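You operate a simulated robot arm through the tools that you are given. There is no shell and no other tool. Be economical: measure what you need, move in short steps, check, and stop when the job is done.

Carry out the task below with a simulated two-armed robot. There is one attempt and no reset: what you move stays moved.

Task
Lock the blue fence fully in and push the blue block against it.
Fine: the red fence knob frees and locks it; the block lies on the fence's outer side.

It is judged by the outcome, as a careful person would: the job done as asked, and still so three seconds after it is handed in. It fails if anything else is knocked over, pushed out of place, dropped, spilled or broken.

Robot
Two 7-joint arms with fingered hands on one trunk, on a base that drives. Base frame: it is fixed to the floor where the robot stands at the start and does not move with it; the origin is under the middle of the robot, x ahead of it, y to its left, z up; the surface under the hand at the start is at about z = 880. Units: mm, degrees, N and s.
The left shoulder is at the start at [55, 158, 1118], the right one opposite. With the tool pointing down near the work surface each hand reaches from about 440 to 840 mm from the robot's upright axis, wherever it stands, measured 20 degrees to its own side. Places, roughly: blue fence [500, 200, 900]; fence knob [500, 100, 900]; top of the pine bench [1000, -600, 900]. Payload 4 kg a hand.
The tool frame of a hand sits at the grasp point between the pads (the TCP): z along the fingers, y along the line on which they close. The tips reach 30 mm beyond it. The gripper opens to 104 mm. The gripper's body begins 35 mm behind the TCP. The gripper is a hand of 4 fingers: y runs from the thumb to the fingers, the wrist lies at [-15, -104, -178] in the tool frame.
Orientation is that of the tool frame in the base frame, as a unit quaternion [x, y, z, w]. With the fingers straight down and the wrist toward the robot, the tool's x, y and z point along [0, 1, 0], [1, 0, 0] and [0, 0, -1] of the base frame.

Tools
- The arms move only by the tool send_rows. It takes "left_plan", "right_plan" or both (then of equal length, played together; a hand with none holds still); each is a list of rows, each a list of 6 numbers: the turn, a rotation vector about the tool's x, y, z in degrees, then the shift along the tool's x, y, z in mm. In form: [[ax, ay, az, x, y, z], ...]. A call has 1 to 12 rows; each row shifts and turns the commanded pose from where the row before left it, along the tool's axes as they then stand. Each row takes 0.2 s and may step no farther than 50 mm and 8.6 degrees from the row before; otherwise, the whole call is refused. A pose out of reach is approached as far as the arm can. The call stops where the force on the tool passes 40 N (or 10 N more than at its start, if that is more) or the arm is blocked; 0.2 s more then pass. In this call time passes only in rows, and 0.2 s behind the last. It gives the time, the measured TCP pose, the force on the tool (base axes), the opening and the grip force at its end, in the units of the frame above (readings bear some noise), with the torque about the TCP (base axes, N m) and any sound that the robot's microphone picked up.
- Cameras (640 x 400 px; columns grow to the right, rows downward): "scene" is now at [140.5, 11.4, 1311.2]; the picture's right is [0.12, -0.99, -0.00], its down [-0.40, -0.05, -0.92] and it looks along [0.91, 0.11, -0.40] (base axes); focal length 214 px, centre (320, 200). "left" rides on the left gripper at [-61, -92, -130] in its tool frame; the picture's right is [-0.81, -0.27, 0.52], its down [0.53, -0.71, 0.46] and it looks along [0.24, 0.64, 0.72] (tool axes); focal length 275 px, centre (320, 200). "right" rides on the right gripper at [61, -92, -130] in its tool frame; the picture's right is [-0.81, 0.27, -0.52], its down [-0.53, -0.71, 0.46] and it looks along [-0.24, 0.64, 0.72] (tool axes); focal length 275 px, centre (320, 200). There is no depth. A picture from a camera that has moved, and an enlarged one, comes with that camera's place and axes in the base frame and with its lens.
- get_image(camera): a new picture of that camera. It takes no simulated time.
- lift_body(by): slides the trunk up (or, below 0, down) by that many mm; the arms and the scene camera ride with it, the base frame stays. It gives what a move gives, with no picture.
- base_move(legs): drives the robot by 1 to 6 legs, each [ahead, turn to the left] in mm and degrees, along the robot's own axes; the way and the turn of a leg run together, so that a leg with both is an arc; at most 1500 mm and 180 degrees a leg. The arms and the cameras ride along, it lands a little off, and it stops where it bumps. It gives what a move gives.
- finger_targets(index, middle, ring, thumb_bend, thumb_turn, hand): sets how far each is bent, from 0 (flat) to 1 (curled in); at 0.3 the hand is open as for a grip, at 0.7 the pads meet at the TCP. One left out holds its place. A second passes; each finger stops where it meets its share of the squeeze, and holds until it gets a number again. It is the only way to open and close the hand. It gives what a move gives, with no picture; readings hold the bend of each and the force on the fingers (four entries, about 0 where the hand has none), thumb and palm. thumb_turn goes from beside the hand (0) to across from the fingers (1), as for a grip.
- aim_head(pan, tilt): turns the head with the scene camera to pan (to the left, within 80 degrees either way) and tilt (down, from -29 to 69), counted from straight ahead of the robot. It gives what a move gives.
- inspect(camera, box): a new picture of the part [left, top, right, bottom] of that camera's present view, enlarged. It takes no simulated time.
- close_job(): hands the job in; it is judged then, once.

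Go step by step. Nothing tells you exact positions but the pictures and the camera data: compare them with the known pose of the tool, close in by small moves and look again before you grip or let go. The budget is 120 turns and 108 pictures, counting those below and the enlarged ones. Unless the task says otherwise, let go and move clear before handing in.

The tools are called after ">>>" by a JSON object that holds its "fn" and its "kwargs". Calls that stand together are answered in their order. send_rows: Moves the arms, as the interface text tells. Its arguments: {"type":"object","properties":{"left_plan":{"type":"array","items":{"type":"array","items":{"type":"number"}}},"right_plan":{"type":"array","items":{"type":"array","items":{"type":"number"}}}},"required":[]} The other tools are called the same way: lift_body (by) slides the trunk up or down; finger_targets (index, middle, ring, thumb_bend, thumb_turn, hand) moves the fingers one by one; base_move (legs) drives the base; aim_head (pan, tilt) turns the head that bears the scene camera; get_image (camera) takes a picture; inspect (camera, box) takes an enlarged picture of a part of a camera's view; close_job () hands the job in.

At the start:

```text
t: 0.0
left_tcp_pos: [481.4, 176.4, 1300.0]
left_ee_rot: [0.708, 0.706, -0.001, 0.0]
left_wrist_force: [-0.2, 0.8, -0.7]
left_ft_torque: [-0.04, 0.01, -0.02]
left_gripper_width: 103.7
left_gripper_force: 0.1
left_shape: jaw
left_bend: [0.3, 0.3, 0.3, 0.3, 0.98]
left_finger forces: [0.0, 0.0, 0.0, 0.0, 0.0, 0.0]
right_tcp_pos: [572.0, -170.8, 1308.1]
right_ee_rot: [0.707, 0.707, 0.0, 0.0]
right_wrist_force: [0.6, -0.7, 0.8]
right_ft_torque: [0.0, 0.03, 0.02]
right_gripper_width: 103.3
right_gripper_force: 0.0
right_shape: jaw
right_bend: [0.3, 0.3, 0.3, 0.3, 0.98]
right_finger forces: [0.0, 0.0, 0.0, 0.0, 0.1, 0.0]
trunk travel left (down, up): [-325.0, 182.0]
robot x, y, heading: [-0.8, -1.6, 0.5]
head pan, tilt: [7.1, 22.8]
```

scene: 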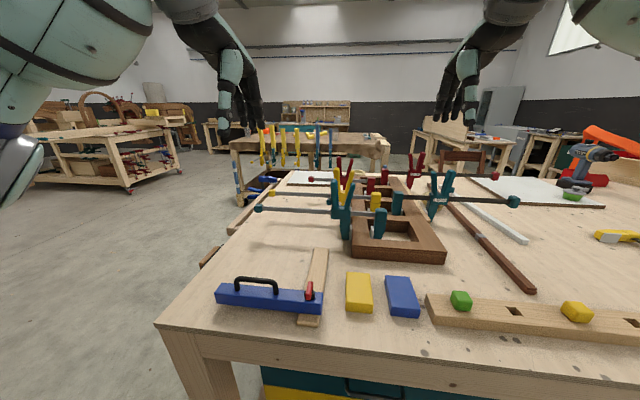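
right: 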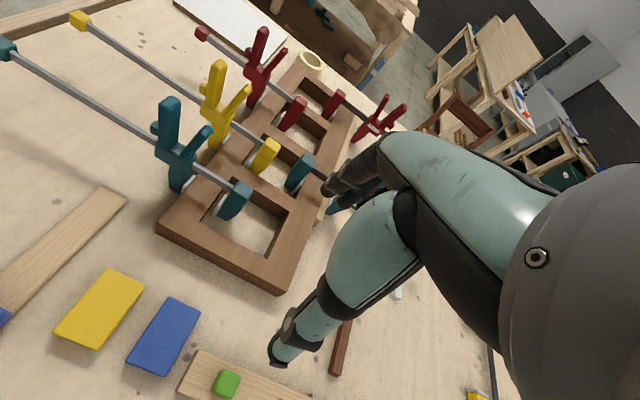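
left: 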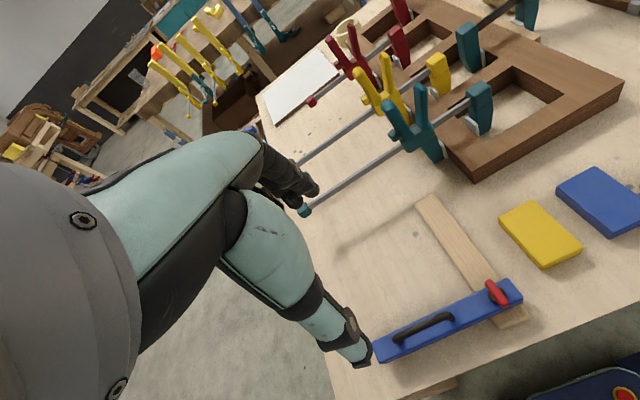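

I see a blue fence with a black handle and a red knob lying over a wooden rail, with a yellow and a blue block to its right. I'll look closer before moving.

>>> {"fn": "inspect", "kwargs": {"camera": "scene", "box": [190, 230, 450, 390]}}

>>> {"fn": "inspect", "kwargs": {"camera": "left", "box": [360, 160, 640, 380]}}

>>> {"fn": "aim_head", "kwargs": {"pan": 15, "tilt": 60}}

>>> {"fn": "get_image", "kwargs": {"camera": "scene"}}

```text
2.46 times, centred on (320, 310) of scene
camera zoom: at [140.5, 11.4, 1311.2], right [0.12, -0.99, 0.0], down [-0.4, -0.05, -0.92], along [0.91, 0.11, -0.4], focal length 528 px, centre (320, -71)
```

zoom: 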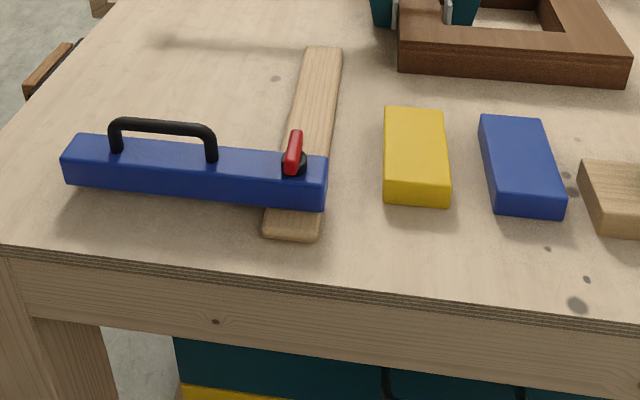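

```text
1.82 times, centred on (500, 270) of left
camera zoom: at [389.1, 115.1, 1430.5], right [-0.28, -0.81, -0.52], down [-0.71, 0.53, -0.45], along [0.64, 0.24, -0.73], focal length 500 px, centre (-7, 73)
```

zoom: 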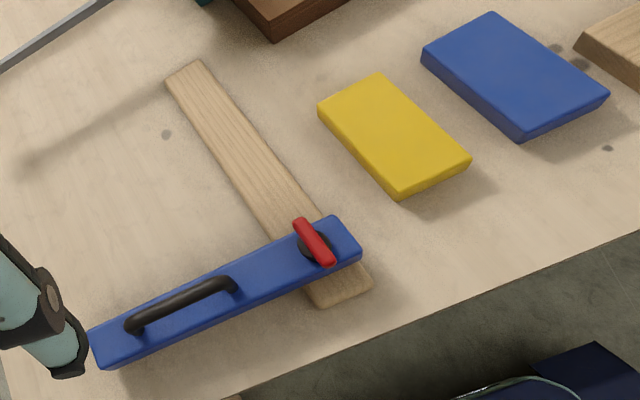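

```text
t: 1.0
left_tcp_pos: [466.2, 176.6, 1305.9]
left_ee_rot: [0.708, 0.706, 0.005, 0.004]
left_wrist_force: [0.0, 0.7, 0.7]
left_ft_torque: [-0.02, -0.01, -0.02]
left_gripper_width: 104.0
left_gripper_force: 0.1
left_shape: jaw
left_bend: [0.3, 0.3, 0.3, 0.3, 0.98]
left_finger forces: [0.0, 0.0, 0.0, 0.0, 0.1, 0.1]
right_tcp_pos: [555.7, -171.4, 1317.1]
right_ee_rot: [0.707, 0.707, 0.005, 0.006]
right_wrist_force: [-0.1, -0.3, -0.3]
right_ft_torque: [0.0, 0.0, 0.02]
right_gripper_width: 104.1
right_gripper_force: 0.0
right_shape: jaw
right_bend: [0.3, 0.3, 0.3, 0.3, 0.98]
right_finger forces: [0.1, 0.0, 0.0, 0.0, 0.0, 0.0]
trunk travel left (down, up): [-325.0, 182.0]
robot x, y, heading: [-0.1, -2.7, 0.2]
head pan, tilt: [15.0, 60.0]
```

```text
102 pictures are left
camera scene: at [112.3, 17.2, 1258.0], right [0.26, -0.97, 0.0], down [-0.84, -0.22, -0.49], along [0.47, 0.13, -0.87], focal length 214 px, centre (320, 200)
```

scene: 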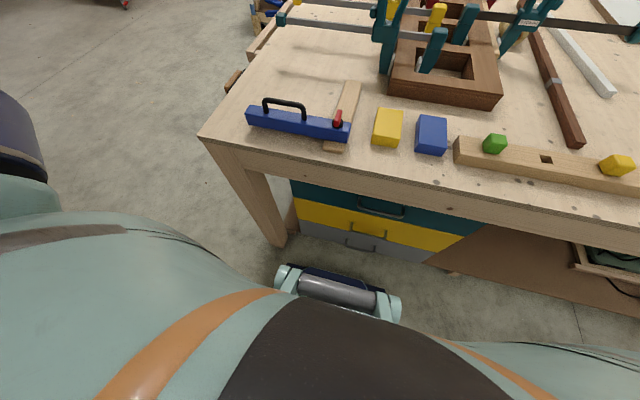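

The fence spans roughly x 475–510, y 49–298, and its rail runs along x from 444 to 718 at y≈75. I'll lower the left hand to get a closer view of the rail and knob, so I can tell which way is "in".

>>> {"fn": "send_rows", "kwargs": {"left_plan": [[0, 0, 0, 0, 0, 40], [0, 0, 0, 0, 0, 40], [0, 0, 0, 0, 0, 40], [0, 0, 0, 0, 0, 40]]}}

>>> {"fn": "get_image", "kwargs": {"camera": "left"}}

>>> {"fn": "inspect", "kwargs": {"camera": "scene", "box": [230, 60, 460, 200]}}

```text
t: 2.0
left_tcp_pos: [468.0, 175.7, 1146.1]
left_ee_rot: [0.707, 0.707, 0.003, 0.003]
left_wrist_force: [-0.4, -1.3, -0.1]
left_ft_torque: [-0.04, 0.0, -0.01]
left_gripper_width: 104.1
left_gripper_force: 0.0
left_shape: jaw
left_bend: [0.3, 0.3, 0.3, 0.3, 0.98]
left_finger forces: [0.0, 0.0, 0.1, 0.1, 0.1, 0.1]
right_tcp_pos: [556.6, -168.8, 1316.1]
right_ee_rot: [0.707, 0.707, 0.004, 0.005]
right_wrist_force: [-0.7, 0.5, 0.2]
right_ft_torque: [-0.01, -0.03, 0.02]
right_gripper_width: 104.1
right_gripper_force: 0.2
right_shape: jaw
right_bend: [0.3, 0.3, 0.3, 0.3, 0.98]
right_finger forces: [0.1, 0.0, 0.0, 0.2, 0.1, 0.1]
trunk travel left (down, up): [-325.0, 182.0]
robot x, y, heading: [0.4, 3.9, 0.0]
head pan, tilt: [15.0, 60.0]
```

```text
101 pictures are left
camera left: at [374.3, 114.5, 1275.6], right [-0.27, -0.81, -0.52], down [-0.71, 0.53, -0.46], along [0.65, 0.24, -0.72], focal length 275 px, centre (320, 200)
```

left: 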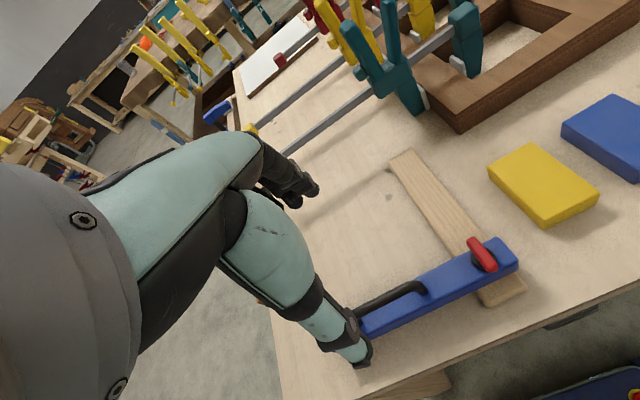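

```text
2.78 times, centred on (345, 130) of scene
camera zoom: at [112.7, 17.9, 1257.9], right [0.26, -0.97, 0.0], down [-0.84, -0.22, -0.49], along [0.47, 0.13, -0.87], focal length 597 px, centre (250, 395)
```

zoom: 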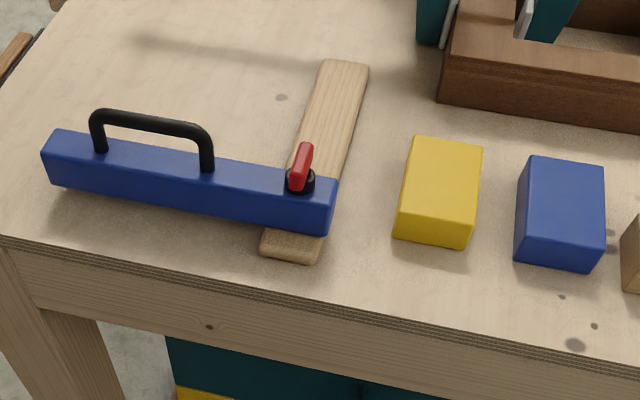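

The red lever lies parallel to the rail, and the handle bar is at about x 492, y 157–252, z 955. I'll bring the left hand over the handle so I can grip it and test whether the fence is free, starting with a hover to check alignment.

>>> {"fn": "send_rows", "kwargs": {"left_plan": [[0, 0, 0, 15, 12, 48], [0, 0, 0, 14, 12, 48]]}}

>>> {"fn": "aim_head", "kwargs": {"pan": 15, "tilt": 40}}

>>> {"fn": "get_image", "kwargs": {"camera": "scene"}}

>>> {"fn": "get_image", "kwargs": {"camera": "left"}}

>>> {"fn": "get_image", "kwargs": {"camera": "right"}}

```text
refused: row 1 steps farther than a row can; nothing moved
```

```text
t: 2.9
left_tcp_pos: [467.6, 174.7, 1146.7]
left_ee_rot: [0.707, 0.707, 0.003, 0.003]
left_wrist_force: [-0.5, 0.2, 0.1]
left_ft_torque: [0.0, 0.03, -0.02]
left_gripper_width: 103.8
left_gripper_force: 0.0
left_shape: jaw
left_bend: [0.3, 0.3, 0.3, 0.3, 0.98]
left_finger forces: [0.0, 0.0, 0.0, 0.0, 0.0, 0.0]
right_tcp_pos: [555.2, -171.7, 1316.6]
right_ee_rot: [0.708, 0.706, 0.004, 0.005]
right_wrist_force: [-0.4, -0.5, -0.7]
right_ft_torque: [-0.02, -0.01, -0.03]
right_gripper_width: 103.9
right_gripper_force: 0.0
right_shape: jaw
right_bend: [0.3, 0.3, 0.3, 0.3, 0.98]
right_finger forces: [0.0, 0.0, 0.0, 0.0, 0.1, 0.0]
trunk travel left (down, up): [-325.0, 182.0]
robot x, y, heading: [1.0, -3.6, 0.1]
head pan, tilt: [15.0, 40.0]
```

```text
99 pictures are left
camera scene: at [130.2, 21.8, 1284.4], right [0.26, -0.97, 0.0], down [-0.63, -0.17, -0.76], along [0.73, 0.2, -0.65], focal length 214 px, centre (320, 200)
```

scene: 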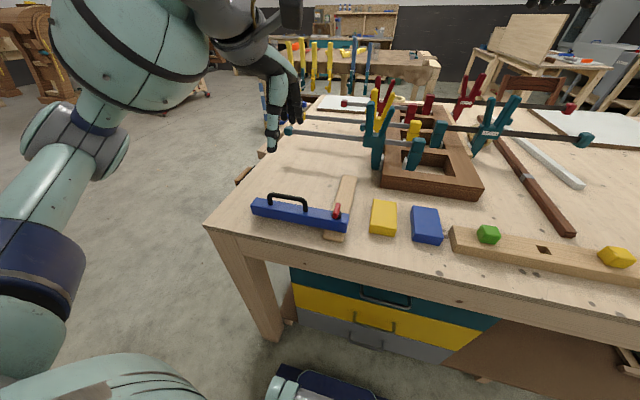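

```text
98 pictures are left
camera left: at [373.8, 113.6, 1276.3], right [-0.27, -0.81, -0.52], down [-0.71, 0.53, -0.46], along [0.65, 0.24, -0.72], focal length 275 px, centre (320, 200)
```

left: 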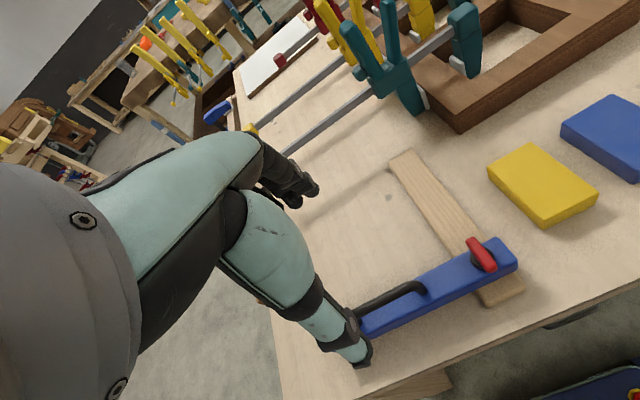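

```text
97 pictures are left
camera right: at [462.6, -108.1, 1445.3], right [0.27, -0.81, 0.52], down [-0.71, -0.53, -0.46], along [0.65, -0.24, -0.72], focal length 275 px, centre (320, 200)
```

right: 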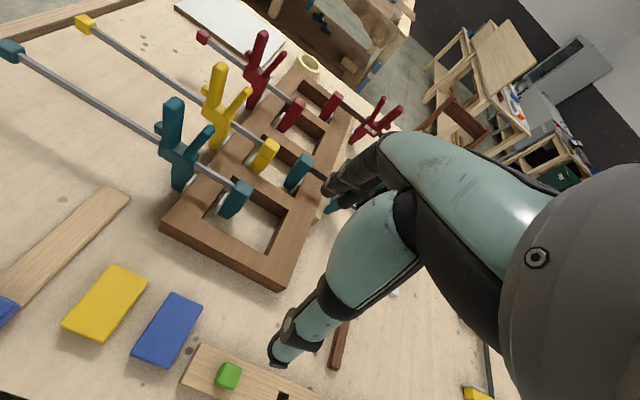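

The clamp bar ends near (778, 305, 990), so it's well clear of the fence's travel for now. I'll move the hand over the handle in smaller steps.

>>> {"fn": "send_rows", "kwargs": {"left_plan": [[0, 0, 0, 10, 8, 40], [0, 0, 0, 10, 8, 40], [0, 0, 0, 10, 8, 30]]}}

>>> {"fn": "inspect", "kwargs": {"camera": "scene", "box": [190, 110, 430, 260]}}

>>> {"fn": "get_image", "kwargs": {"camera": "left"}}

```text
t: 3.7
left_tcp_pos: [490.6, 207.0, 1035.5]
left_ee_rot: [0.708, 0.706, 0.004, 0.005]
left_wrist_force: [-0.9, 0.2, -0.2]
left_ft_torque: [-0.03, 0.04, -0.02]
left_gripper_width: 103.7
left_gripper_force: 0.1
left_shape: jaw
left_bend: [0.3, 0.3, 0.3, 0.3, 0.98]
left_finger forces: [0.0, 0.2, 0.1, 0.1, 0.0, 0.0]
right_tcp_pos: [555.2, -169.5, 1316.8]
right_ee_rot: [0.708, 0.706, 0.005, 0.005]
right_wrist_force: [0.3, 0.4, -0.8]
right_ft_torque: [0.01, 0.0, 0.02]
right_gripper_width: 103.9
right_gripper_force: 0.0
right_shape: jaw
right_bend: [0.3, 0.3, 0.3, 0.3, 0.98]
right_finger forces: [0.1, 0.0, 0.1, 0.0, 0.0, 0.1]
trunk travel left (down, up): [-325.0, 182.0]
robot x, y, heading: [2.4, -1.9, -0.2]
head pan, tilt: [15.0, 40.0]
```

```text
2.67 times, centred on (310, 185) of scene
camera zoom: at [130.2, 22.4, 1284.4], right [0.26, -0.97, 0.0], down [-0.63, -0.17, -0.76], along [0.73, 0.2, -0.65], focal length 572 px, centre (347, 240)
```

zoom: 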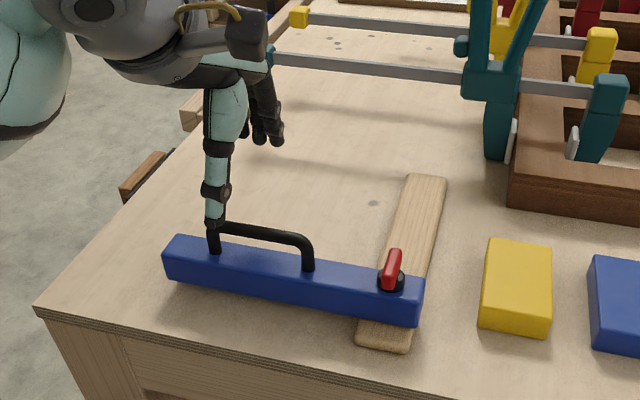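

```text
95 pictures are left
camera left: at [396.4, 145.8, 1165.1], right [-0.27, -0.81, -0.52], down [-0.71, 0.53, -0.46], along [0.65, 0.24, -0.72], focal length 275 px, centre (320, 200)
```

left: 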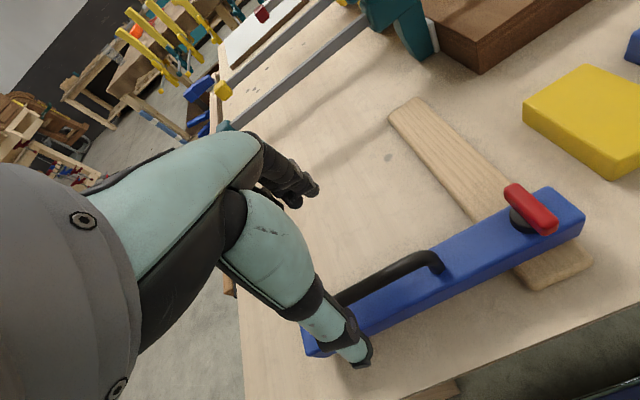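

The knob centre triangulates to about (479, 79), with its lever lying along x, and the fence centre line is near x≈481. I'll lower the hand around the handle bar, then check the view.

>>> {"fn": "send_rows", "kwargs": {"left_plan": [[0, 0, 0, 0, -9, 30], [0, 0, 0, 0, 0, 25], [0, 0, 0, 0, 0, 18]]}}

>>> {"fn": "inspect", "kwargs": {"camera": "scene", "box": [190, 110, 430, 260]}}

>>> {"fn": "get_image", "kwargs": {"camera": "left"}}

```text
t: 4.5
left_tcp_pos: [484.7, 207.4, 964.1]
left_ee_rot: [0.707, 0.707, 0.005, 0.004]
left_wrist_force: [-0.9, 0.1, 0.6]
left_ft_torque: [0.01, -0.02, 0.0]
left_gripper_width: 103.9
left_gripper_force: 0.0
left_shape: jaw
left_bend: [0.3, 0.3, 0.3, 0.3, 0.98]
left_finger forces: [0.1, 0.1, 0.0, 0.1, 0.0, 0.0]
right_tcp_pos: [555.6, -170.9, 1316.4]
right_ee_rot: [0.707, 0.707, 0.003, 0.005]
right_wrist_force: [-0.7, -0.4, 0.1]
right_ft_torque: [-0.01, 0.0, -0.01]
right_gripper_width: 103.8
right_gripper_force: 0.0
right_shape: jaw
right_bend: [0.3, 0.3, 0.3, 0.3, 0.98]
right_finger forces: [0.0, 0.0, 0.0, 0.0, 0.0, 0.0]
trunk travel left (down, up): [-325.0, 182.0]
robot x, y, heading: [-1.0, 0.7, -0.0]
head pan, tilt: [15.0, 40.0]
```

```text
2.67 times, centred on (310, 185) of scene
camera zoom: at [130.3, 22.0, 1284.4], right [0.26, -0.97, 0.0], down [-0.63, -0.17, -0.76], along [0.73, 0.2, -0.65], focal length 572 px, centre (347, 240)
```

zoom: 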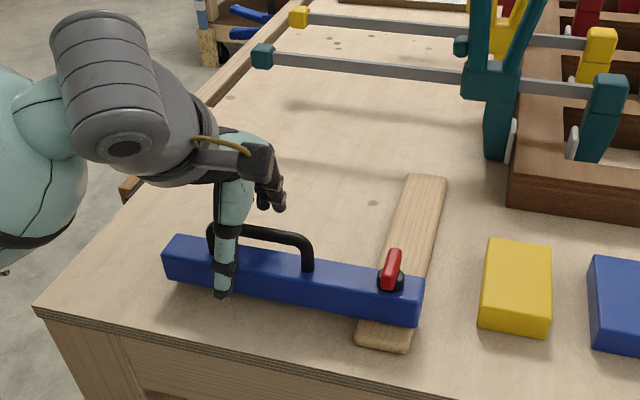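

```text
93 pictures are left
camera left: at [390.3, 146.6, 1094.0], right [-0.27, -0.81, -0.52], down [-0.71, 0.53, -0.46], along [0.65, 0.24, -0.72], focal length 275 px, centre (320, 200)
```

left: 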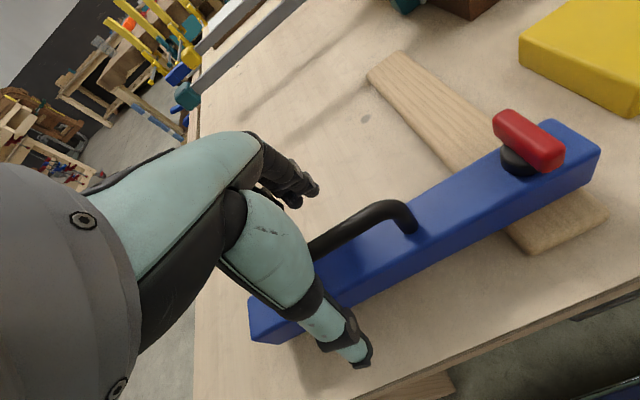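

The handle bar passes between the thumb and fingers. I'll lower slightly and close on it.

>>> {"fn": "send_rows", "kwargs": {"left_plan": [[0, 0, 0, 0, -3, 8]]}}

>>> {"fn": "finger_targets", "kwargs": {"hand": "left", "index": 0.75, "middle": 0.75, "ring": 0.75, "thumb_bend": 0.75, "thumb_turn": 1}}

>>> {"fn": "get_image", "kwargs": {"camera": "left"}}

```text
t: 4.9
left_tcp_pos: [479.9, 207.2, 955.1]
left_ee_rot: [0.708, 0.707, 0.004, 0.004]
left_wrist_force: [0.4, -0.4, 0.0]
left_ft_torque: [-0.01, -0.01, 0.0]
left_gripper_width: 103.8
left_gripper_force: 0.0
left_shape: jaw
left_bend: [0.3, 0.3, 0.3, 0.3, 0.98]
left_finger forces: [0.0, 0.1, 0.1, 0.1, 0.0, 0.0]
right_tcp_pos: [554.6, -170.1, 1316.6]
right_ee_rot: [0.708, 0.706, 0.003, 0.006]
right_wrist_force: [0.4, -0.4, 0.1]
right_ft_torque: [0.01, 0.04, 0.01]
right_gripper_width: 104.0
right_gripper_force: 0.1
right_shape: jaw
right_bend: [0.3, 0.3, 0.3, 0.3, 0.98]
right_finger forces: [0.0, 0.0, 0.0, 0.0, 0.0, 0.1]
trunk travel left (down, up): [-325.0, 182.0]
robot x, y, heading: [0.3, 1.4, -0.1]
head pan, tilt: [15.0, 40.0]
```

```text
t: 5.9
left_tcp_pos: [483.2, 206.8, 956.9]
left_ee_rot: [0.707, 0.707, 0.004, 0.004]
left_wrist_force: [17.7, 0.0, -0.1]
left_ft_torque: [0.05, -0.34, -0.39]
left_gripper_width: 30.3
left_gripper_force: 24.7
left_shape: fingers
left_bend: [0.6, 0.63, 0.64, 0.58, 1.0]
left_finger forces: [9.1, 10.9, 15.1, 0.1, 14.0, 0.0]
right_tcp_pos: [559.3, -171.6, 1315.6]
right_ee_rot: [0.707, 0.707, 0.004, 0.005]
right_wrist_force: [-0.5, -0.2, 0.0]
right_ft_torque: [-0.07, 0.02, 0.02]
right_gripper_width: 103.8
right_gripper_force: 0.0
right_shape: jaw
right_bend: [0.3, 0.3, 0.3, 0.3, 0.98]
right_finger forces: [0.1, 0.0, 0.0, 0.0, 0.1, 0.1]
trunk travel left (down, up): [-325.0, 182.0]
robot x, y, heading: [3.1, 2.0, -0.1]
head pan, tilt: [15.0, 40.0]
```

```text
92 pictures are left
camera left: at [389.8, 146.6, 1085.0], right [-0.27, -0.81, -0.52], down [-0.71, 0.53, -0.46], along [0.65, 0.24, -0.72], focal length 275 px, centre (320, 200)
```

left: 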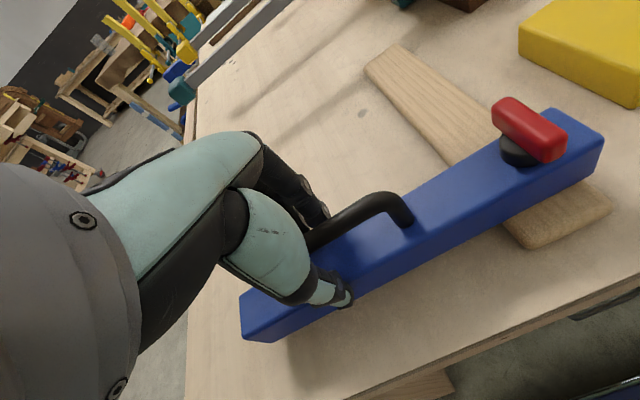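

Gripped, but there's a 17 N side load, so the fence is resisting and is probably locked. I'll probe gently toward +x, which should also relieve that load.

>>> {"fn": "send_rows", "kwargs": {"left_plan": [[0, 0, 0, 0, 4, 0], [0, 0, 0, 0, 4, 0]]}}

>>> {"fn": "send_rows", "kwargs": {"left_plan": [[0, 0, 0, 0, 4, 0], [0, 0, 0, 0, 4, 0]]}}

>>> {"fn": "get_image", "kwargs": {"camera": "left"}}

```text
t: 6.5
left_tcp_pos: [487.6, 208.0, 953.8]
left_ee_rot: [0.709, 0.706, 0.004, 0.002]
left_wrist_force: [-1.5, 0.6, 1.8]
left_ft_torque: [-0.04, 0.31, -0.16]
left_gripper_width: 30.2
left_gripper_force: 18.2
left_shape: fingers
left_bend: [0.71, 0.65, 0.71, 0.57, 1.0]
left_finger forces: [5.0, 5.7, 6.1, 0.0, 19.4, 0.1]
right_tcp_pos: [554.2, -171.9, 1316.3]
right_ee_rot: [0.708, 0.707, 0.004, 0.006]
right_wrist_force: [0.4, -0.3, -0.4]
right_ft_torque: [0.0, -0.01, -0.01]
right_gripper_width: 103.8
right_gripper_force: 0.0
right_shape: jaw
right_bend: [0.3, 0.3, 0.3, 0.3, 0.98]
right_finger forces: [0.0, 0.1, 0.0, 0.0, 0.1, 0.0]
trunk travel left (down, up): [-325.0, 182.0]
robot x, y, heading: [-1.1, -0.9, 0.2]
head pan, tilt: [15.0, 40.0]
```

```text
t: 7.1
left_tcp_pos: [493.4, 206.7, 957.0]
left_ee_rot: [0.707, 0.707, 0.004, 0.003]
left_wrist_force: [-15.0, 0.6, 5.0]
left_ft_torque: [0.0, 0.55, -0.01]
left_gripper_width: 28.6
left_gripper_force: 14.2
left_shape: fingers
left_bend: [0.72, 0.72, 0.73, 0.54, 1.0]
left_finger forces: [2.6, 3.6, 0.0, 0.1, 21.9, 0.0]
right_tcp_pos: [553.7, -171.4, 1317.4]
right_ee_rot: [0.708, 0.707, 0.004, 0.006]
right_wrist_force: [-0.1, 0.7, -0.6]
right_ft_torque: [0.03, -0.03, -0.05]
right_gripper_width: 104.2
right_gripper_force: 0.0
right_shape: jaw
right_bend: [0.3, 0.3, 0.3, 0.3, 0.98]
right_finger forces: [0.0, 0.0, 0.0, 0.0, 0.1, 0.0]
trunk travel left (down, up): [-325.0, 182.0]
robot x, y, heading: [-0.7, 1.2, -0.4]
head pan, tilt: [15.0, 40.0]
```

```text
91 pictures are left
camera left: at [400.2, 145.5, 1085.7], right [-0.27, -0.81, -0.52], down [-0.71, 0.54, -0.46], along [0.65, 0.24, -0.72], focal length 275 px, centre (320, 200)
```

left: 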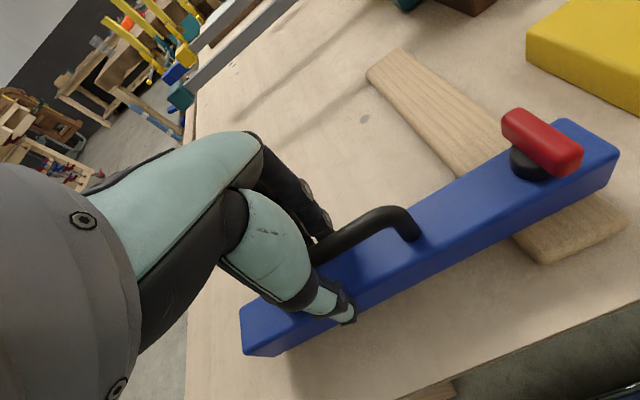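

The fence didn't move under about 15 N, so it's locked, and the handle sits at x≈488. I'll let go, rise, and turn the hand 90° so its fingers straddle the lever along y.

>>> {"fn": "finger_targets", "kwargs": {"hand": "left", "index": 0.3, "middle": 0.3, "ring": 0.3, "thumb_bend": 0.3}}

>>> {"fn": "send_rows", "kwargs": {"left_plan": [[0, 0, 0, 0, -4, -30], [0, 0, 0, 0, 0, -40], [0, 0, 0, 0, 0, -40]]}}

>>> {"fn": "send_rows", "kwargs": {"left_plan": [[0, 0, 8.2, 0, 0, 0], [0, 0, 8.2, 0, 0, 0], [0, 0, 8.2, 0, 0, 0], [0, 0, 8.2, 0, 0, 0], [0, 0, 8.2, 0, 0, 0], [0, 0, 8.2, 0, 0, 0], [0, 0, 8.2, 0, 0, 0], [0, 0, 8.2, 0, 0, 0], [0, 0, 8.2, 0, 0, 0], [0, 0, 8.2, 0, 0, 0], [0, 0, 8, 0, 0, 0]]}}

>>> {"fn": "send_rows", "kwargs": {"left_plan": [[0, 0, 0, 0, 45, 0], [0, 0, 0, 0, 45, 0], [0, 0, 0, 0, 38, 0]]}}

>>> {"fn": "get_image", "kwargs": {"camera": "left"}}

>>> {"fn": "get_image", "kwargs": {"camera": "scene"}}

```text
t: 8.1
left_tcp_pos: [497.0, 206.9, 955.5]
left_ee_rot: [0.708, 0.706, 0.004, 0.004]
left_wrist_force: [-0.1, 0.1, -0.3]
left_ft_torque: [0.02, 0.03, 0.04]
left_gripper_width: 102.9
left_gripper_force: 0.0
left_shape: fingers
left_bend: [0.3, 0.3, 0.3, 0.3, 0.98]
left_finger forces: [0.0, 0.1, 0.0, 0.0, 0.0, 0.1]
right_tcp_pos: [555.4, -170.7, 1315.9]
right_ee_rot: [0.707, 0.707, 0.004, 0.004]
right_wrist_force: [-0.6, 0.4, 0.8]
right_ft_torque: [0.0, 0.0, 0.02]
right_gripper_width: 104.1
right_gripper_force: 0.1
right_shape: jaw
right_bend: [0.3, 0.3, 0.3, 0.3, 0.98]
right_finger forces: [0.0, 0.0, 0.0, 0.0, 0.0, 0.1]
trunk travel left (down, up): [-325.0, 182.0]
robot x, y, heading: [-2.7, 2.7, -0.1]
head pan, tilt: [15.0, 40.0]
```

```text
t: 8.9
left_tcp_pos: [490.0, 204.7, 1063.0]
left_ee_rot: [0.708, 0.706, 0.005, 0.003]
left_wrist_force: [-0.1, -0.1, 0.3]
left_ft_torque: [0.03, 0.01, -0.02]
left_gripper_width: 102.9
left_gripper_force: 0.0
left_shape: fingers
left_bend: [0.3, 0.3, 0.3, 0.3, 0.98]
left_finger forces: [0.0, 0.1, 0.0, 0.0, 0.0, 0.1]
right_tcp_pos: [555.6, -171.7, 1316.3]
right_ee_rot: [0.708, 0.706, 0.005, 0.006]
right_wrist_force: [-0.6, -0.4, -0.4]
right_ft_torque: [0.04, -0.01, -0.02]
right_gripper_width: 103.8
right_gripper_force: 0.1
right_shape: jaw
right_bend: [0.3, 0.3, 0.3, 0.3, 0.98]
right_finger forces: [0.1, 0.1, 0.0, 0.0, 0.1, 0.0]
trunk travel left (down, up): [-325.0, 182.0]
robot x, y, heading: [1.8, 0.6, -0.1]
head pan, tilt: [15.0, 40.0]
```

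```text
t: 11.3
left_tcp_pos: [491.9, 205.7, 1064.6]
left_ee_rot: [1.0, -0.002, 0.006, -0.001]
left_wrist_force: [0.2, 0.4, 0.3]
left_ft_torque: [0.04, 0.02, 0.03]
left_gripper_width: 102.8
left_gripper_force: 0.1
left_shape: fingers
left_bend: [0.3, 0.3, 0.3, 0.3, 0.98]
left_finger forces: [0.0, 0.1, 0.1, 0.1, 0.0, 0.0]
right_tcp_pos: [555.8, -170.7, 1317.1]
right_ee_rot: [0.708, 0.707, 0.004, 0.004]
right_wrist_force: [0.4, -0.2, -0.8]
right_ft_torque: [-0.01, 0.01, 0.0]
right_gripper_width: 104.0
right_gripper_force: 0.0
right_shape: jaw
right_bend: [0.3, 0.3, 0.3, 0.3, 0.98]
right_finger forces: [0.0, 0.1, 0.0, 0.0, 0.0, 0.0]
trunk travel left (down, up): [-325.0, 182.0]
robot x, y, heading: [-1.1, 1.8, 0.0]
head pan, tilt: [15.0, 40.0]
```

```text
t: 12.1
left_tcp_pos: [490.0, 78.4, 1062.0]
left_ee_rot: [1.0, -0.001, 0.006, -0.001]
left_wrist_force: [0.7, -0.9, -1.2]
left_ft_torque: [0.01, -0.03, 0.04]
left_gripper_width: 102.6
left_gripper_force: 0.1
left_shape: fingers
left_bend: [0.3, 0.3, 0.3, 0.3, 0.98]
left_finger forces: [0.0, 0.0, 0.1, 0.0, 0.1, 0.0]
right_tcp_pos: [555.8, -172.2, 1316.6]
right_ee_rot: [0.708, 0.707, 0.004, 0.005]
right_wrist_force: [-0.2, 0.0, 0.2]
right_ft_torque: [0.02, 0.01, -0.03]
right_gripper_width: 103.7
right_gripper_force: 0.1
right_shape: jaw
right_bend: [0.3, 0.3, 0.3, 0.3, 0.98]
right_finger forces: [0.0, 0.0, 0.0, 0.0, 0.1, 0.0]
trunk travel left (down, up): [-325.0, 182.0]
robot x, y, heading: [-0.6, 1.3, 0.1]
head pan, tilt: [15.0, 40.0]
```

```text
90 pictures are left
camera left: at [427.5, 171.2, 1193.2], right [-0.8, 0.28, -0.53], down [0.54, 0.71, -0.45], along [0.25, -0.64, -0.72], focal length 275 px, centre (320, 200)
```

left: 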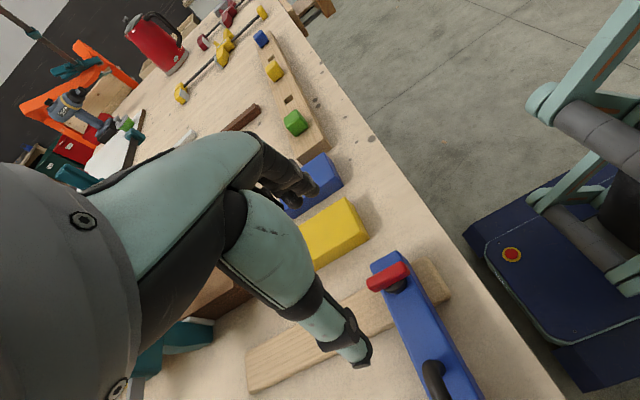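

```text
89 pictures are left
camera scene: at [130.4, 20.9, 1284.5], right [0.26, -0.97, 0.0], down [-0.63, -0.17, -0.76], along [0.73, 0.2, -0.65], focal length 214 px, centre (320, 200)
```

scene: 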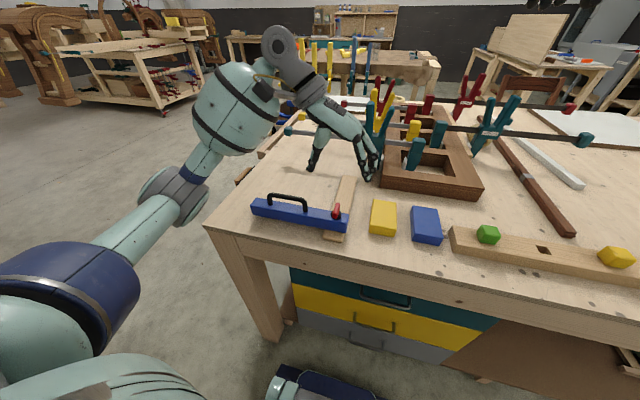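

The lever sits at about (480, 77), directly below the hand. I'll partly close the fingers, shift 10 mm toward the robot, and descend above it to check.

>>> {"fn": "finger_targets", "kwargs": {"hand": "left", "index": 0.45, "middle": 0.45, "ring": 0.45, "thumb_bend": 0.45}}

>>> {"fn": "send_rows", "kwargs": {"left_plan": [[0, 0, 0, -9, 1, 40], [0, 0, 0, 0, 0, 30]]}}

>>> {"fn": "get_image", "kwargs": {"camera": "left"}}

>>> {"fn": "inspect", "kwargs": {"camera": "scene", "box": [230, 140, 430, 265]}}

```text
t: 13.1
left_tcp_pos: [490.7, 80.7, 1062.8]
left_ee_rot: [1.0, -0.001, 0.005, 0.0]
left_wrist_force: [0.1, 0.9, 0.0]
left_ft_torque: [-0.02, -0.01, 0.01]
left_gripper_width: 65.4
left_gripper_force: 0.1
left_shape: fingers
left_bend: [0.45, 0.45, 0.45, 0.45, 0.99]
left_finger forces: [0.0, 0.0, 0.1, 0.0, 0.0, 0.0]
right_tcp_pos: [555.7, -171.6, 1317.8]
right_ee_rot: [0.707, 0.707, 0.005, 0.004]
right_wrist_force: [0.7, 0.4, -0.4]
right_ft_torque: [0.01, 0.01, -0.01]
right_gripper_width: 104.0
right_gripper_force: 0.1
right_shape: jaw
right_bend: [0.3, 0.3, 0.3, 0.3, 0.98]
right_finger forces: [0.1, 0.0, 0.0, 0.1, 0.0, 0.0]
trunk travel left (down, up): [-325.0, 182.0]
robot x, y, heading: [-0.1, -1.2, -0.1]
head pan, tilt: [15.0, 40.0]
```

```text
t: 13.7
left_tcp_pos: [482.7, 79.2, 991.0]
left_ee_rot: [1.0, -0.001, 0.005, -0.001]
left_wrist_force: [-0.7, 0.1, -0.1]
left_ft_torque: [-0.01, 0.01, 0.0]
left_gripper_width: 65.6
left_gripper_force: 0.1
left_shape: fingers
left_bend: [0.45, 0.45, 0.45, 0.45, 0.99]
left_finger forces: [0.0, 0.1, 0.0, 0.0, 0.0, 0.1]
right_tcp_pos: [556.1, -169.2, 1316.2]
right_ee_rot: [0.708, 0.706, 0.003, 0.004]
right_wrist_force: [-0.3, -0.1, -0.4]
right_ft_torque: [-0.03, 0.01, 0.01]
right_gripper_width: 103.9
right_gripper_force: 0.1
right_shape: jaw
right_bend: [0.3, 0.3, 0.3, 0.3, 0.98]
right_finger forces: [0.0, 0.1, 0.1, 0.0, 0.0, 0.0]
trunk travel left (down, up): [-325.0, 182.0]
robot x, y, heading: [1.7, -1.0, -0.2]
head pan, tilt: [15.0, 40.0]
```

```text
88 pictures are left
camera left: at [419.3, 169.0, 1121.5], right [-0.8, 0.28, -0.53], down [0.54, 0.71, -0.45], along [0.25, -0.64, -0.72], focal length 275 px, centre (320, 200)
```

left: 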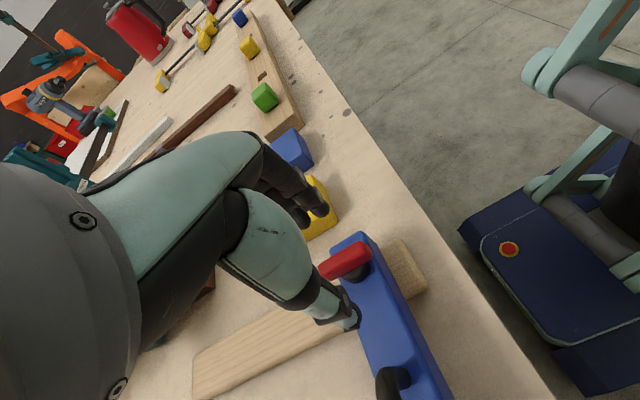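

```text
3.20 times, centred on (330, 202) of scene
camera zoom: at [130.6, 22.0, 1284.4], right [0.26, -0.97, 0.0], down [-0.63, -0.17, -0.76], along [0.73, 0.2, -0.65], focal length 686 px, centre (288, 192)
```

zoom: 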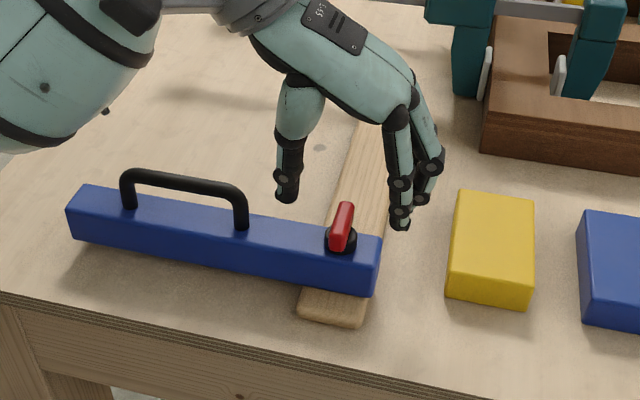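

The lever is centred between thumb and fingers in both views. I'll descend to near the fence top in small steps.

>>> {"fn": "send_rows", "kwargs": {"left_plan": [[0, 0, 0, -2, 1, 20], [0, 0, 0, 0, 0, 10], [0, 0, 0, 0, 0, 4]]}}

>>> {"fn": "get_image", "kwargs": {"camera": "left"}}

>>> {"fn": "inspect", "kwargs": {"camera": "scene", "box": [270, 170, 390, 245]}}

```text
t: 14.5
left_tcp_pos: [481.2, 75.5, 961.1]
left_ee_rot: [1.0, -0.002, 0.007, 0.001]
left_wrist_force: [0.8, -2.0, 13.5]
left_ft_torque: [0.63, -0.01, 0.02]
left_gripper_width: 66.4
left_gripper_force: 6.7
left_shape: fingers
left_bend: [0.45, 0.45, 0.45, 0.44, 1.0]
left_finger forces: [0.0, 0.1, 0.0, 0.0, 14.2, 0.1]
right_tcp_pos: [553.3, -173.0, 1316.8]
right_ee_rot: [0.708, 0.706, 0.006, 0.005]
right_wrist_force: [0.0, 0.0, -0.5]
right_ft_torque: [0.02, 0.01, 0.0]
right_gripper_width: 103.8
right_gripper_force: 0.1
right_shape: jaw
right_bend: [0.3, 0.3, 0.3, 0.3, 0.98]
right_finger forces: [0.0, 0.1, 0.0, 0.0, 0.0, 0.0]
trunk travel left (down, up): [-325.0, 182.0]
robot x, y, heading: [-2.3, 0.8, 0.1]
head pan, tilt: [15.0, 40.0]
```

```text
86 pictures are left
camera left: at [416.7, 167.9, 1090.8], right [-0.8, 0.28, -0.53], down [0.54, 0.71, -0.45], along [0.25, -0.65, -0.72], focal length 275 px, centre (320, 200)
```

left: 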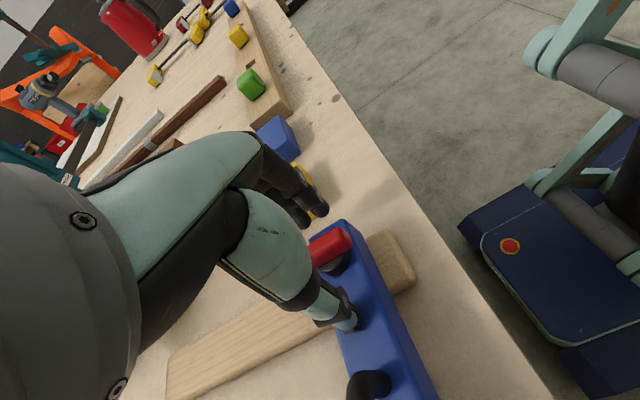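

```text
5.33 times, centred on (330, 208) of scene
camera zoom: at [128.2, 21.1, 1284.8], right [0.26, -0.97, 0.0], down [-0.63, -0.17, -0.76], along [0.73, 0.2, -0.65], focal length 1144 px, centre (267, 160)
```

zoom: 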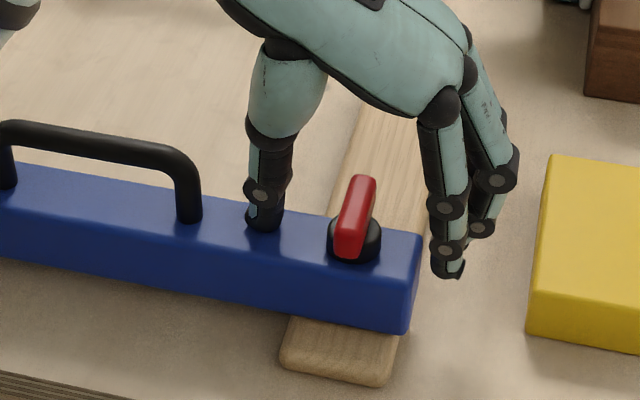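

The thumb has just touched the fence top, so that surface is at z≈930. I'll raise 4 mm and close on the lever.

>>> {"fn": "send_rows", "kwargs": {"left_plan": [[0, 0, 0, 0, 0, -4]]}}

>>> {"fn": "finger_targets", "kwargs": {"hand": "left", "index": 0.75, "middle": 0.75, "ring": 0.75, "thumb_bend": 0.75}}

>>> {"fn": "inspect", "kwargs": {"camera": "scene", "box": [270, 170, 390, 245]}}

>>> {"fn": "get_image", "kwargs": {"camera": "left"}}

```text
t: 14.9
left_tcp_pos: [480.8, 77.4, 962.0]
left_ee_rot: [1.0, -0.001, 0.004, -0.001]
left_wrist_force: [-0.1, 1.1, -0.2]
left_ft_torque: [0.04, 0.03, 0.01]
left_gripper_width: 65.3
left_gripper_force: 0.8
left_shape: fingers
left_bend: [0.45, 0.45, 0.45, 0.45, 0.99]
left_finger forces: [0.0, 0.1, 0.0, 0.0, 0.5, 0.1]
right_tcp_pos: [557.6, -170.9, 1315.4]
right_ee_rot: [0.708, 0.707, 0.004, 0.006]
right_wrist_force: [0.2, 0.3, 1.2]
right_ft_torque: [0.01, -0.01, 0.02]
right_gripper_width: 103.9
right_gripper_force: 0.1
right_shape: jaw
right_bend: [0.3, 0.3, 0.3, 0.3, 0.98]
right_finger forces: [0.0, 0.0, 0.1, 0.0, 0.1, 0.0]
trunk travel left (down, up): [-325.0, 182.0]
robot x, y, heading: [2.1, -1.1, 0.3]
head pan, tilt: [15.0, 40.0]
```

```text
t: 15.9
left_tcp_pos: [480.9, 75.2, 963.8]
left_ee_rot: [1.0, -0.001, 0.006, -0.001]
left_wrist_force: [0.1, -8.0, 5.9]
left_ft_torque: [-0.59, -0.16, -0.15]
left_gripper_width: 16.8
left_gripper_force: 19.4
left_shape: fingers
left_bend: [0.71, 0.57, 0.75, 0.64, 1.0]
left_finger forces: [8.2, 19.5, 0.1, 0.1, 11.3, 0.0]
right_tcp_pos: [556.2, -171.6, 1315.7]
right_ee_rot: [0.708, 0.706, 0.004, 0.004]
right_wrist_force: [0.1, -0.6, -0.3]
right_ft_torque: [0.01, -0.01, 0.01]
right_gripper_width: 104.0
right_gripper_force: 0.0
right_shape: jaw
right_bend: [0.3, 0.3, 0.3, 0.3, 0.98]
right_finger forces: [0.0, 0.0, 0.0, 0.0, 0.0, 0.0]
trunk travel left (down, up): [-325.0, 182.0]
robot x, y, heading: [1.9, 0.3, -0.0]
head pan, tilt: [15.0, 40.0]
```

```text
5.33 times, centred on (330, 208) of scene
camera zoom: at [129.7, 20.7, 1284.5], right [0.26, -0.97, 0.0], down [-0.63, -0.17, -0.76], along [0.73, 0.2, -0.65], focal length 1144 px, centre (267, 160)
```

zoom: 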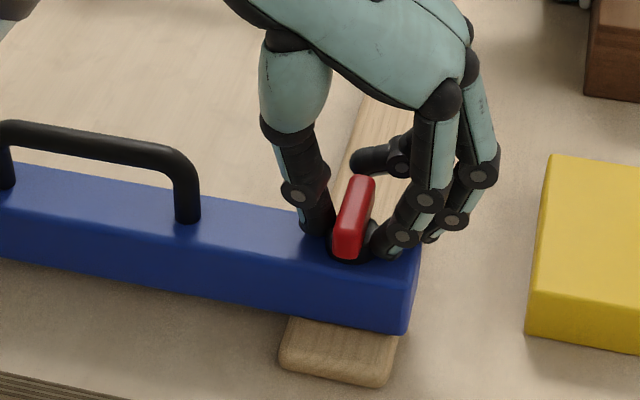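

```text
83 pictures are left
camera left: at [418.1, 167.2, 1094.2], right [-0.8, 0.28, -0.53], down [0.54, 0.71, -0.45], along [0.25, -0.65, -0.72], focal length 275 px, centre (320, 200)
```

left: 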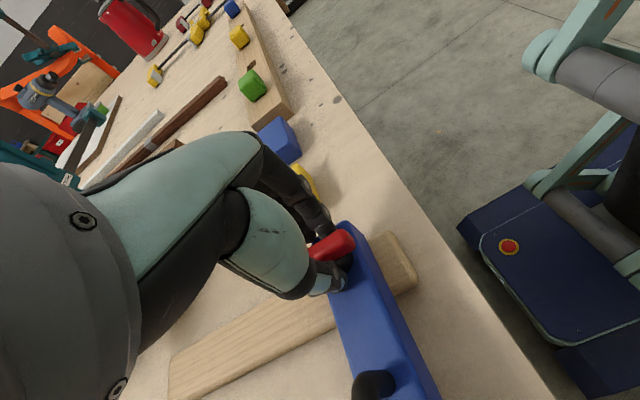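

Two fingers and the thumb hold the lever. I'll try turning it counter-clockwise as seen from above, in small steps.

>>> {"fn": "send_rows", "kwargs": {"left_plan": [[0, 0, -6, 0, 0, 0], [0, 0, -6, 0, 0, 0], [0, 0, -6, 0, 0, 0]]}}

>>> {"fn": "inspect", "kwargs": {"camera": "scene", "box": [270, 170, 390, 245]}}

```text
t: 16.7
left_tcp_pos: [481.7, 78.3, 963.3]
left_ee_rot: [0.988, 0.157, 0.005, -0.001]
left_wrist_force: [-0.4, -5.4, 1.9]
left_ft_torque: [-0.12, -0.02, 0.03]
left_gripper_width: 16.4
left_gripper_force: 14.6
left_shape: fingers
left_bend: [0.73, 0.62, 0.75, 0.66, 1.0]
left_finger forces: [13.5, 5.7, 0.0, 0.0, 10.3, 0.0]
right_tcp_pos: [555.5, -172.0, 1316.5]
right_ee_rot: [0.708, 0.706, 0.005, 0.005]
right_wrist_force: [-0.1, 0.7, 0.2]
right_ft_torque: [0.01, 0.01, 0.02]
right_gripper_width: 103.7
right_gripper_force: 0.1
right_shape: jaw
right_bend: [0.3, 0.3, 0.3, 0.3, 0.98]
right_finger forces: [0.0, 0.0, 0.1, 0.0, 0.0, 0.1]
trunk travel left (down, up): [-325.0, 182.0]
robot x, y, heading: [-2.7, -1.9, -0.0]
head pan, tilt: [15.0, 40.0]
```

```text
5.33 times, centred on (330, 208) of scene
camera zoom: at [130.5, 21.8, 1284.4], right [0.26, -0.97, 0.0], down [-0.63, -0.17, -0.76], along [0.73, 0.2, -0.65], focal length 1144 px, centre (267, 160)
```

zoom: 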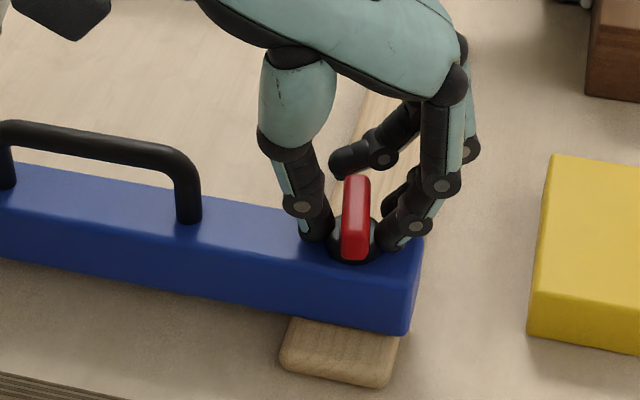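

The lever is turning with the hand at little torque. I'll continue the turn.

>>> {"fn": "send_rows", "kwargs": {"left_plan": [[0, 0, -7, 0, 0, 0], [0, 0, -7, 0, 0, 0], [0, 0, -7, 0, 0, 0], [0, 0, -7, 0, 0, 0], [0, 0, -7, 0, 0, 0]]}}

>>> {"fn": "inspect", "kwargs": {"camera": "scene", "box": [270, 170, 390, 245]}}

```text
t: 17.9
left_tcp_pos: [481.8, 77.7, 964.1]
left_ee_rot: [0.894, 0.447, 0.004, 0.001]
left_wrist_force: [-1.1, 2.3, -2.7]
left_ft_torque: [0.0, 0.01, -0.02]
left_gripper_width: 15.9
left_gripper_force: 11.0
left_shape: fingers
left_bend: [0.73, 0.66, 0.75, 0.64, 1.0]
left_finger forces: [8.9, 0.6, 0.4, 0.1, 13.1, 0.1]
right_tcp_pos: [556.2, -170.4, 1316.3]
right_ee_rot: [0.707, 0.707, 0.004, 0.005]
right_wrist_force: [0.3, 0.4, 0.5]
right_ft_torque: [-0.02, 0.02, 0.04]
right_gripper_width: 104.2
right_gripper_force: 0.1
right_shape: jaw
right_bend: [0.3, 0.3, 0.3, 0.3, 0.98]
right_finger forces: [0.0, 0.1, 0.0, 0.0, 0.0, 0.0]
trunk travel left (down, up): [-325.0, 182.0]
robot x, y, heading: [-0.6, -1.2, -0.1]
head pan, tilt: [15.0, 40.0]
```

```text
5.33 times, centred on (330, 208) of scene
camera zoom: at [130.3, 21.9, 1284.4], right [0.26, -0.97, 0.0], down [-0.63, -0.17, -0.76], along [0.73, 0.2, -0.65], focal length 1144 px, centre (267, 160)
```

zoom: 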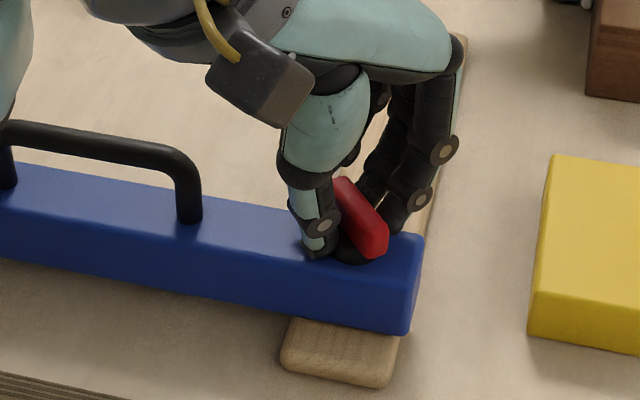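

It's about 53° round and still easy. I'll continue to about 90° and watch the torque.

>>> {"fn": "send_rows", "kwargs": {"left_plan": [[0, 0, -7, 0, 0, 0], [0, 0, -7, 0, 0, 0], [0, 0, -7, 0, 0, 0]]}}

>>> {"fn": "send_rows", "kwargs": {"left_plan": [[0, 0, -7, 0, 0, 0], [0, 0, -7, 0, 0, 0]]}}

>>> {"fn": "inspect", "kwargs": {"camera": "scene", "box": [270, 170, 390, 245]}}

```text
t: 18.7
left_tcp_pos: [481.3, 78.3, 965.9]
left_ee_rot: [0.798, 0.602, 0.006, 0.004]
left_wrist_force: [1.5, 5.3, 5.1]
left_ft_torque: [0.06, -0.07, -0.07]
left_gripper_width: 13.3
left_gripper_force: 14.6
left_shape: fingers
left_bend: [0.74, 0.66, 0.75, 0.64, 1.0]
left_finger forces: [16.9, 1.1, 0.7, 0.0, 10.4, 0.0]
right_tcp_pos: [555.4, -169.4, 1317.2]
right_ee_rot: [0.707, 0.707, 0.003, 0.005]
right_wrist_force: [0.3, 0.5, 0.2]
right_ft_torque: [-0.01, 0.01, 0.01]
right_gripper_width: 103.9
right_gripper_force: 0.1
right_shape: jaw
right_bend: [0.3, 0.3, 0.3, 0.3, 0.98]
right_finger forces: [0.0, 0.0, 0.1, 0.0, 0.1, 0.0]
trunk travel left (down, up): [-325.0, 182.0]
robot x, y, heading: [-1.4, 0.6, -0.1]
head pan, tilt: [15.0, 40.0]
```

```text
t: 19.3
left_tcp_pos: [481.6, 77.7, 965.6]
left_ee_rot: [0.719, 0.695, 0.005, 0.006]
left_wrist_force: [5.6, 8.7, 15.1]
left_ft_torque: [0.14, -0.27, -0.05]
left_gripper_width: 13.5
left_gripper_force: 18.0
left_shape: fingers
left_bend: [0.74, 0.65, 0.75, 0.64, 1.0]
left_finger forces: [23.1, 1.6, 1.5, 0.0, 10.9, 0.0]
right_tcp_pos: [555.2, -169.6, 1317.1]
right_ee_rot: [0.708, 0.706, 0.004, 0.006]
right_wrist_force: [-0.3, 0.2, -0.5]
right_ft_torque: [0.03, 0.01, -0.01]
right_gripper_width: 103.8
right_gripper_force: 0.0
right_shape: jaw
right_bend: [0.3, 0.3, 0.3, 0.3, 0.98]
right_finger forces: [0.1, 0.1, 0.1, 0.0, 0.0, 0.1]
trunk travel left (down, up): [-325.0, 182.0]
robot x, y, heading: [1.4, -1.3, 0.0]
head pan, tilt: [15.0, 40.0]
```

```text
5.33 times, centred on (330, 208) of scene
camera zoom: at [129.7, 22.9, 1284.6], right [0.26, -0.97, 0.0], down [-0.63, -0.17, -0.76], along [0.73, 0.2, -0.65], focal length 1144 px, centre (267, 160)
```

zoom: 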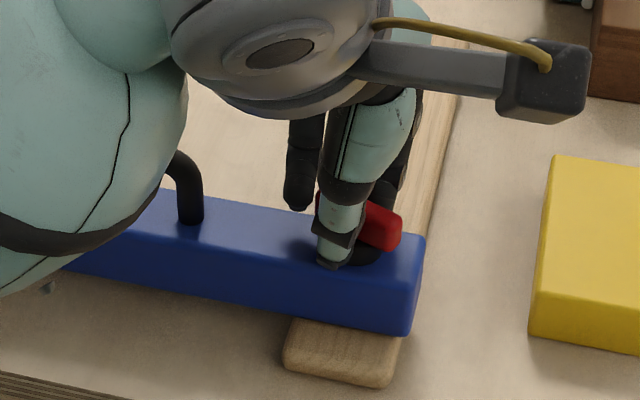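

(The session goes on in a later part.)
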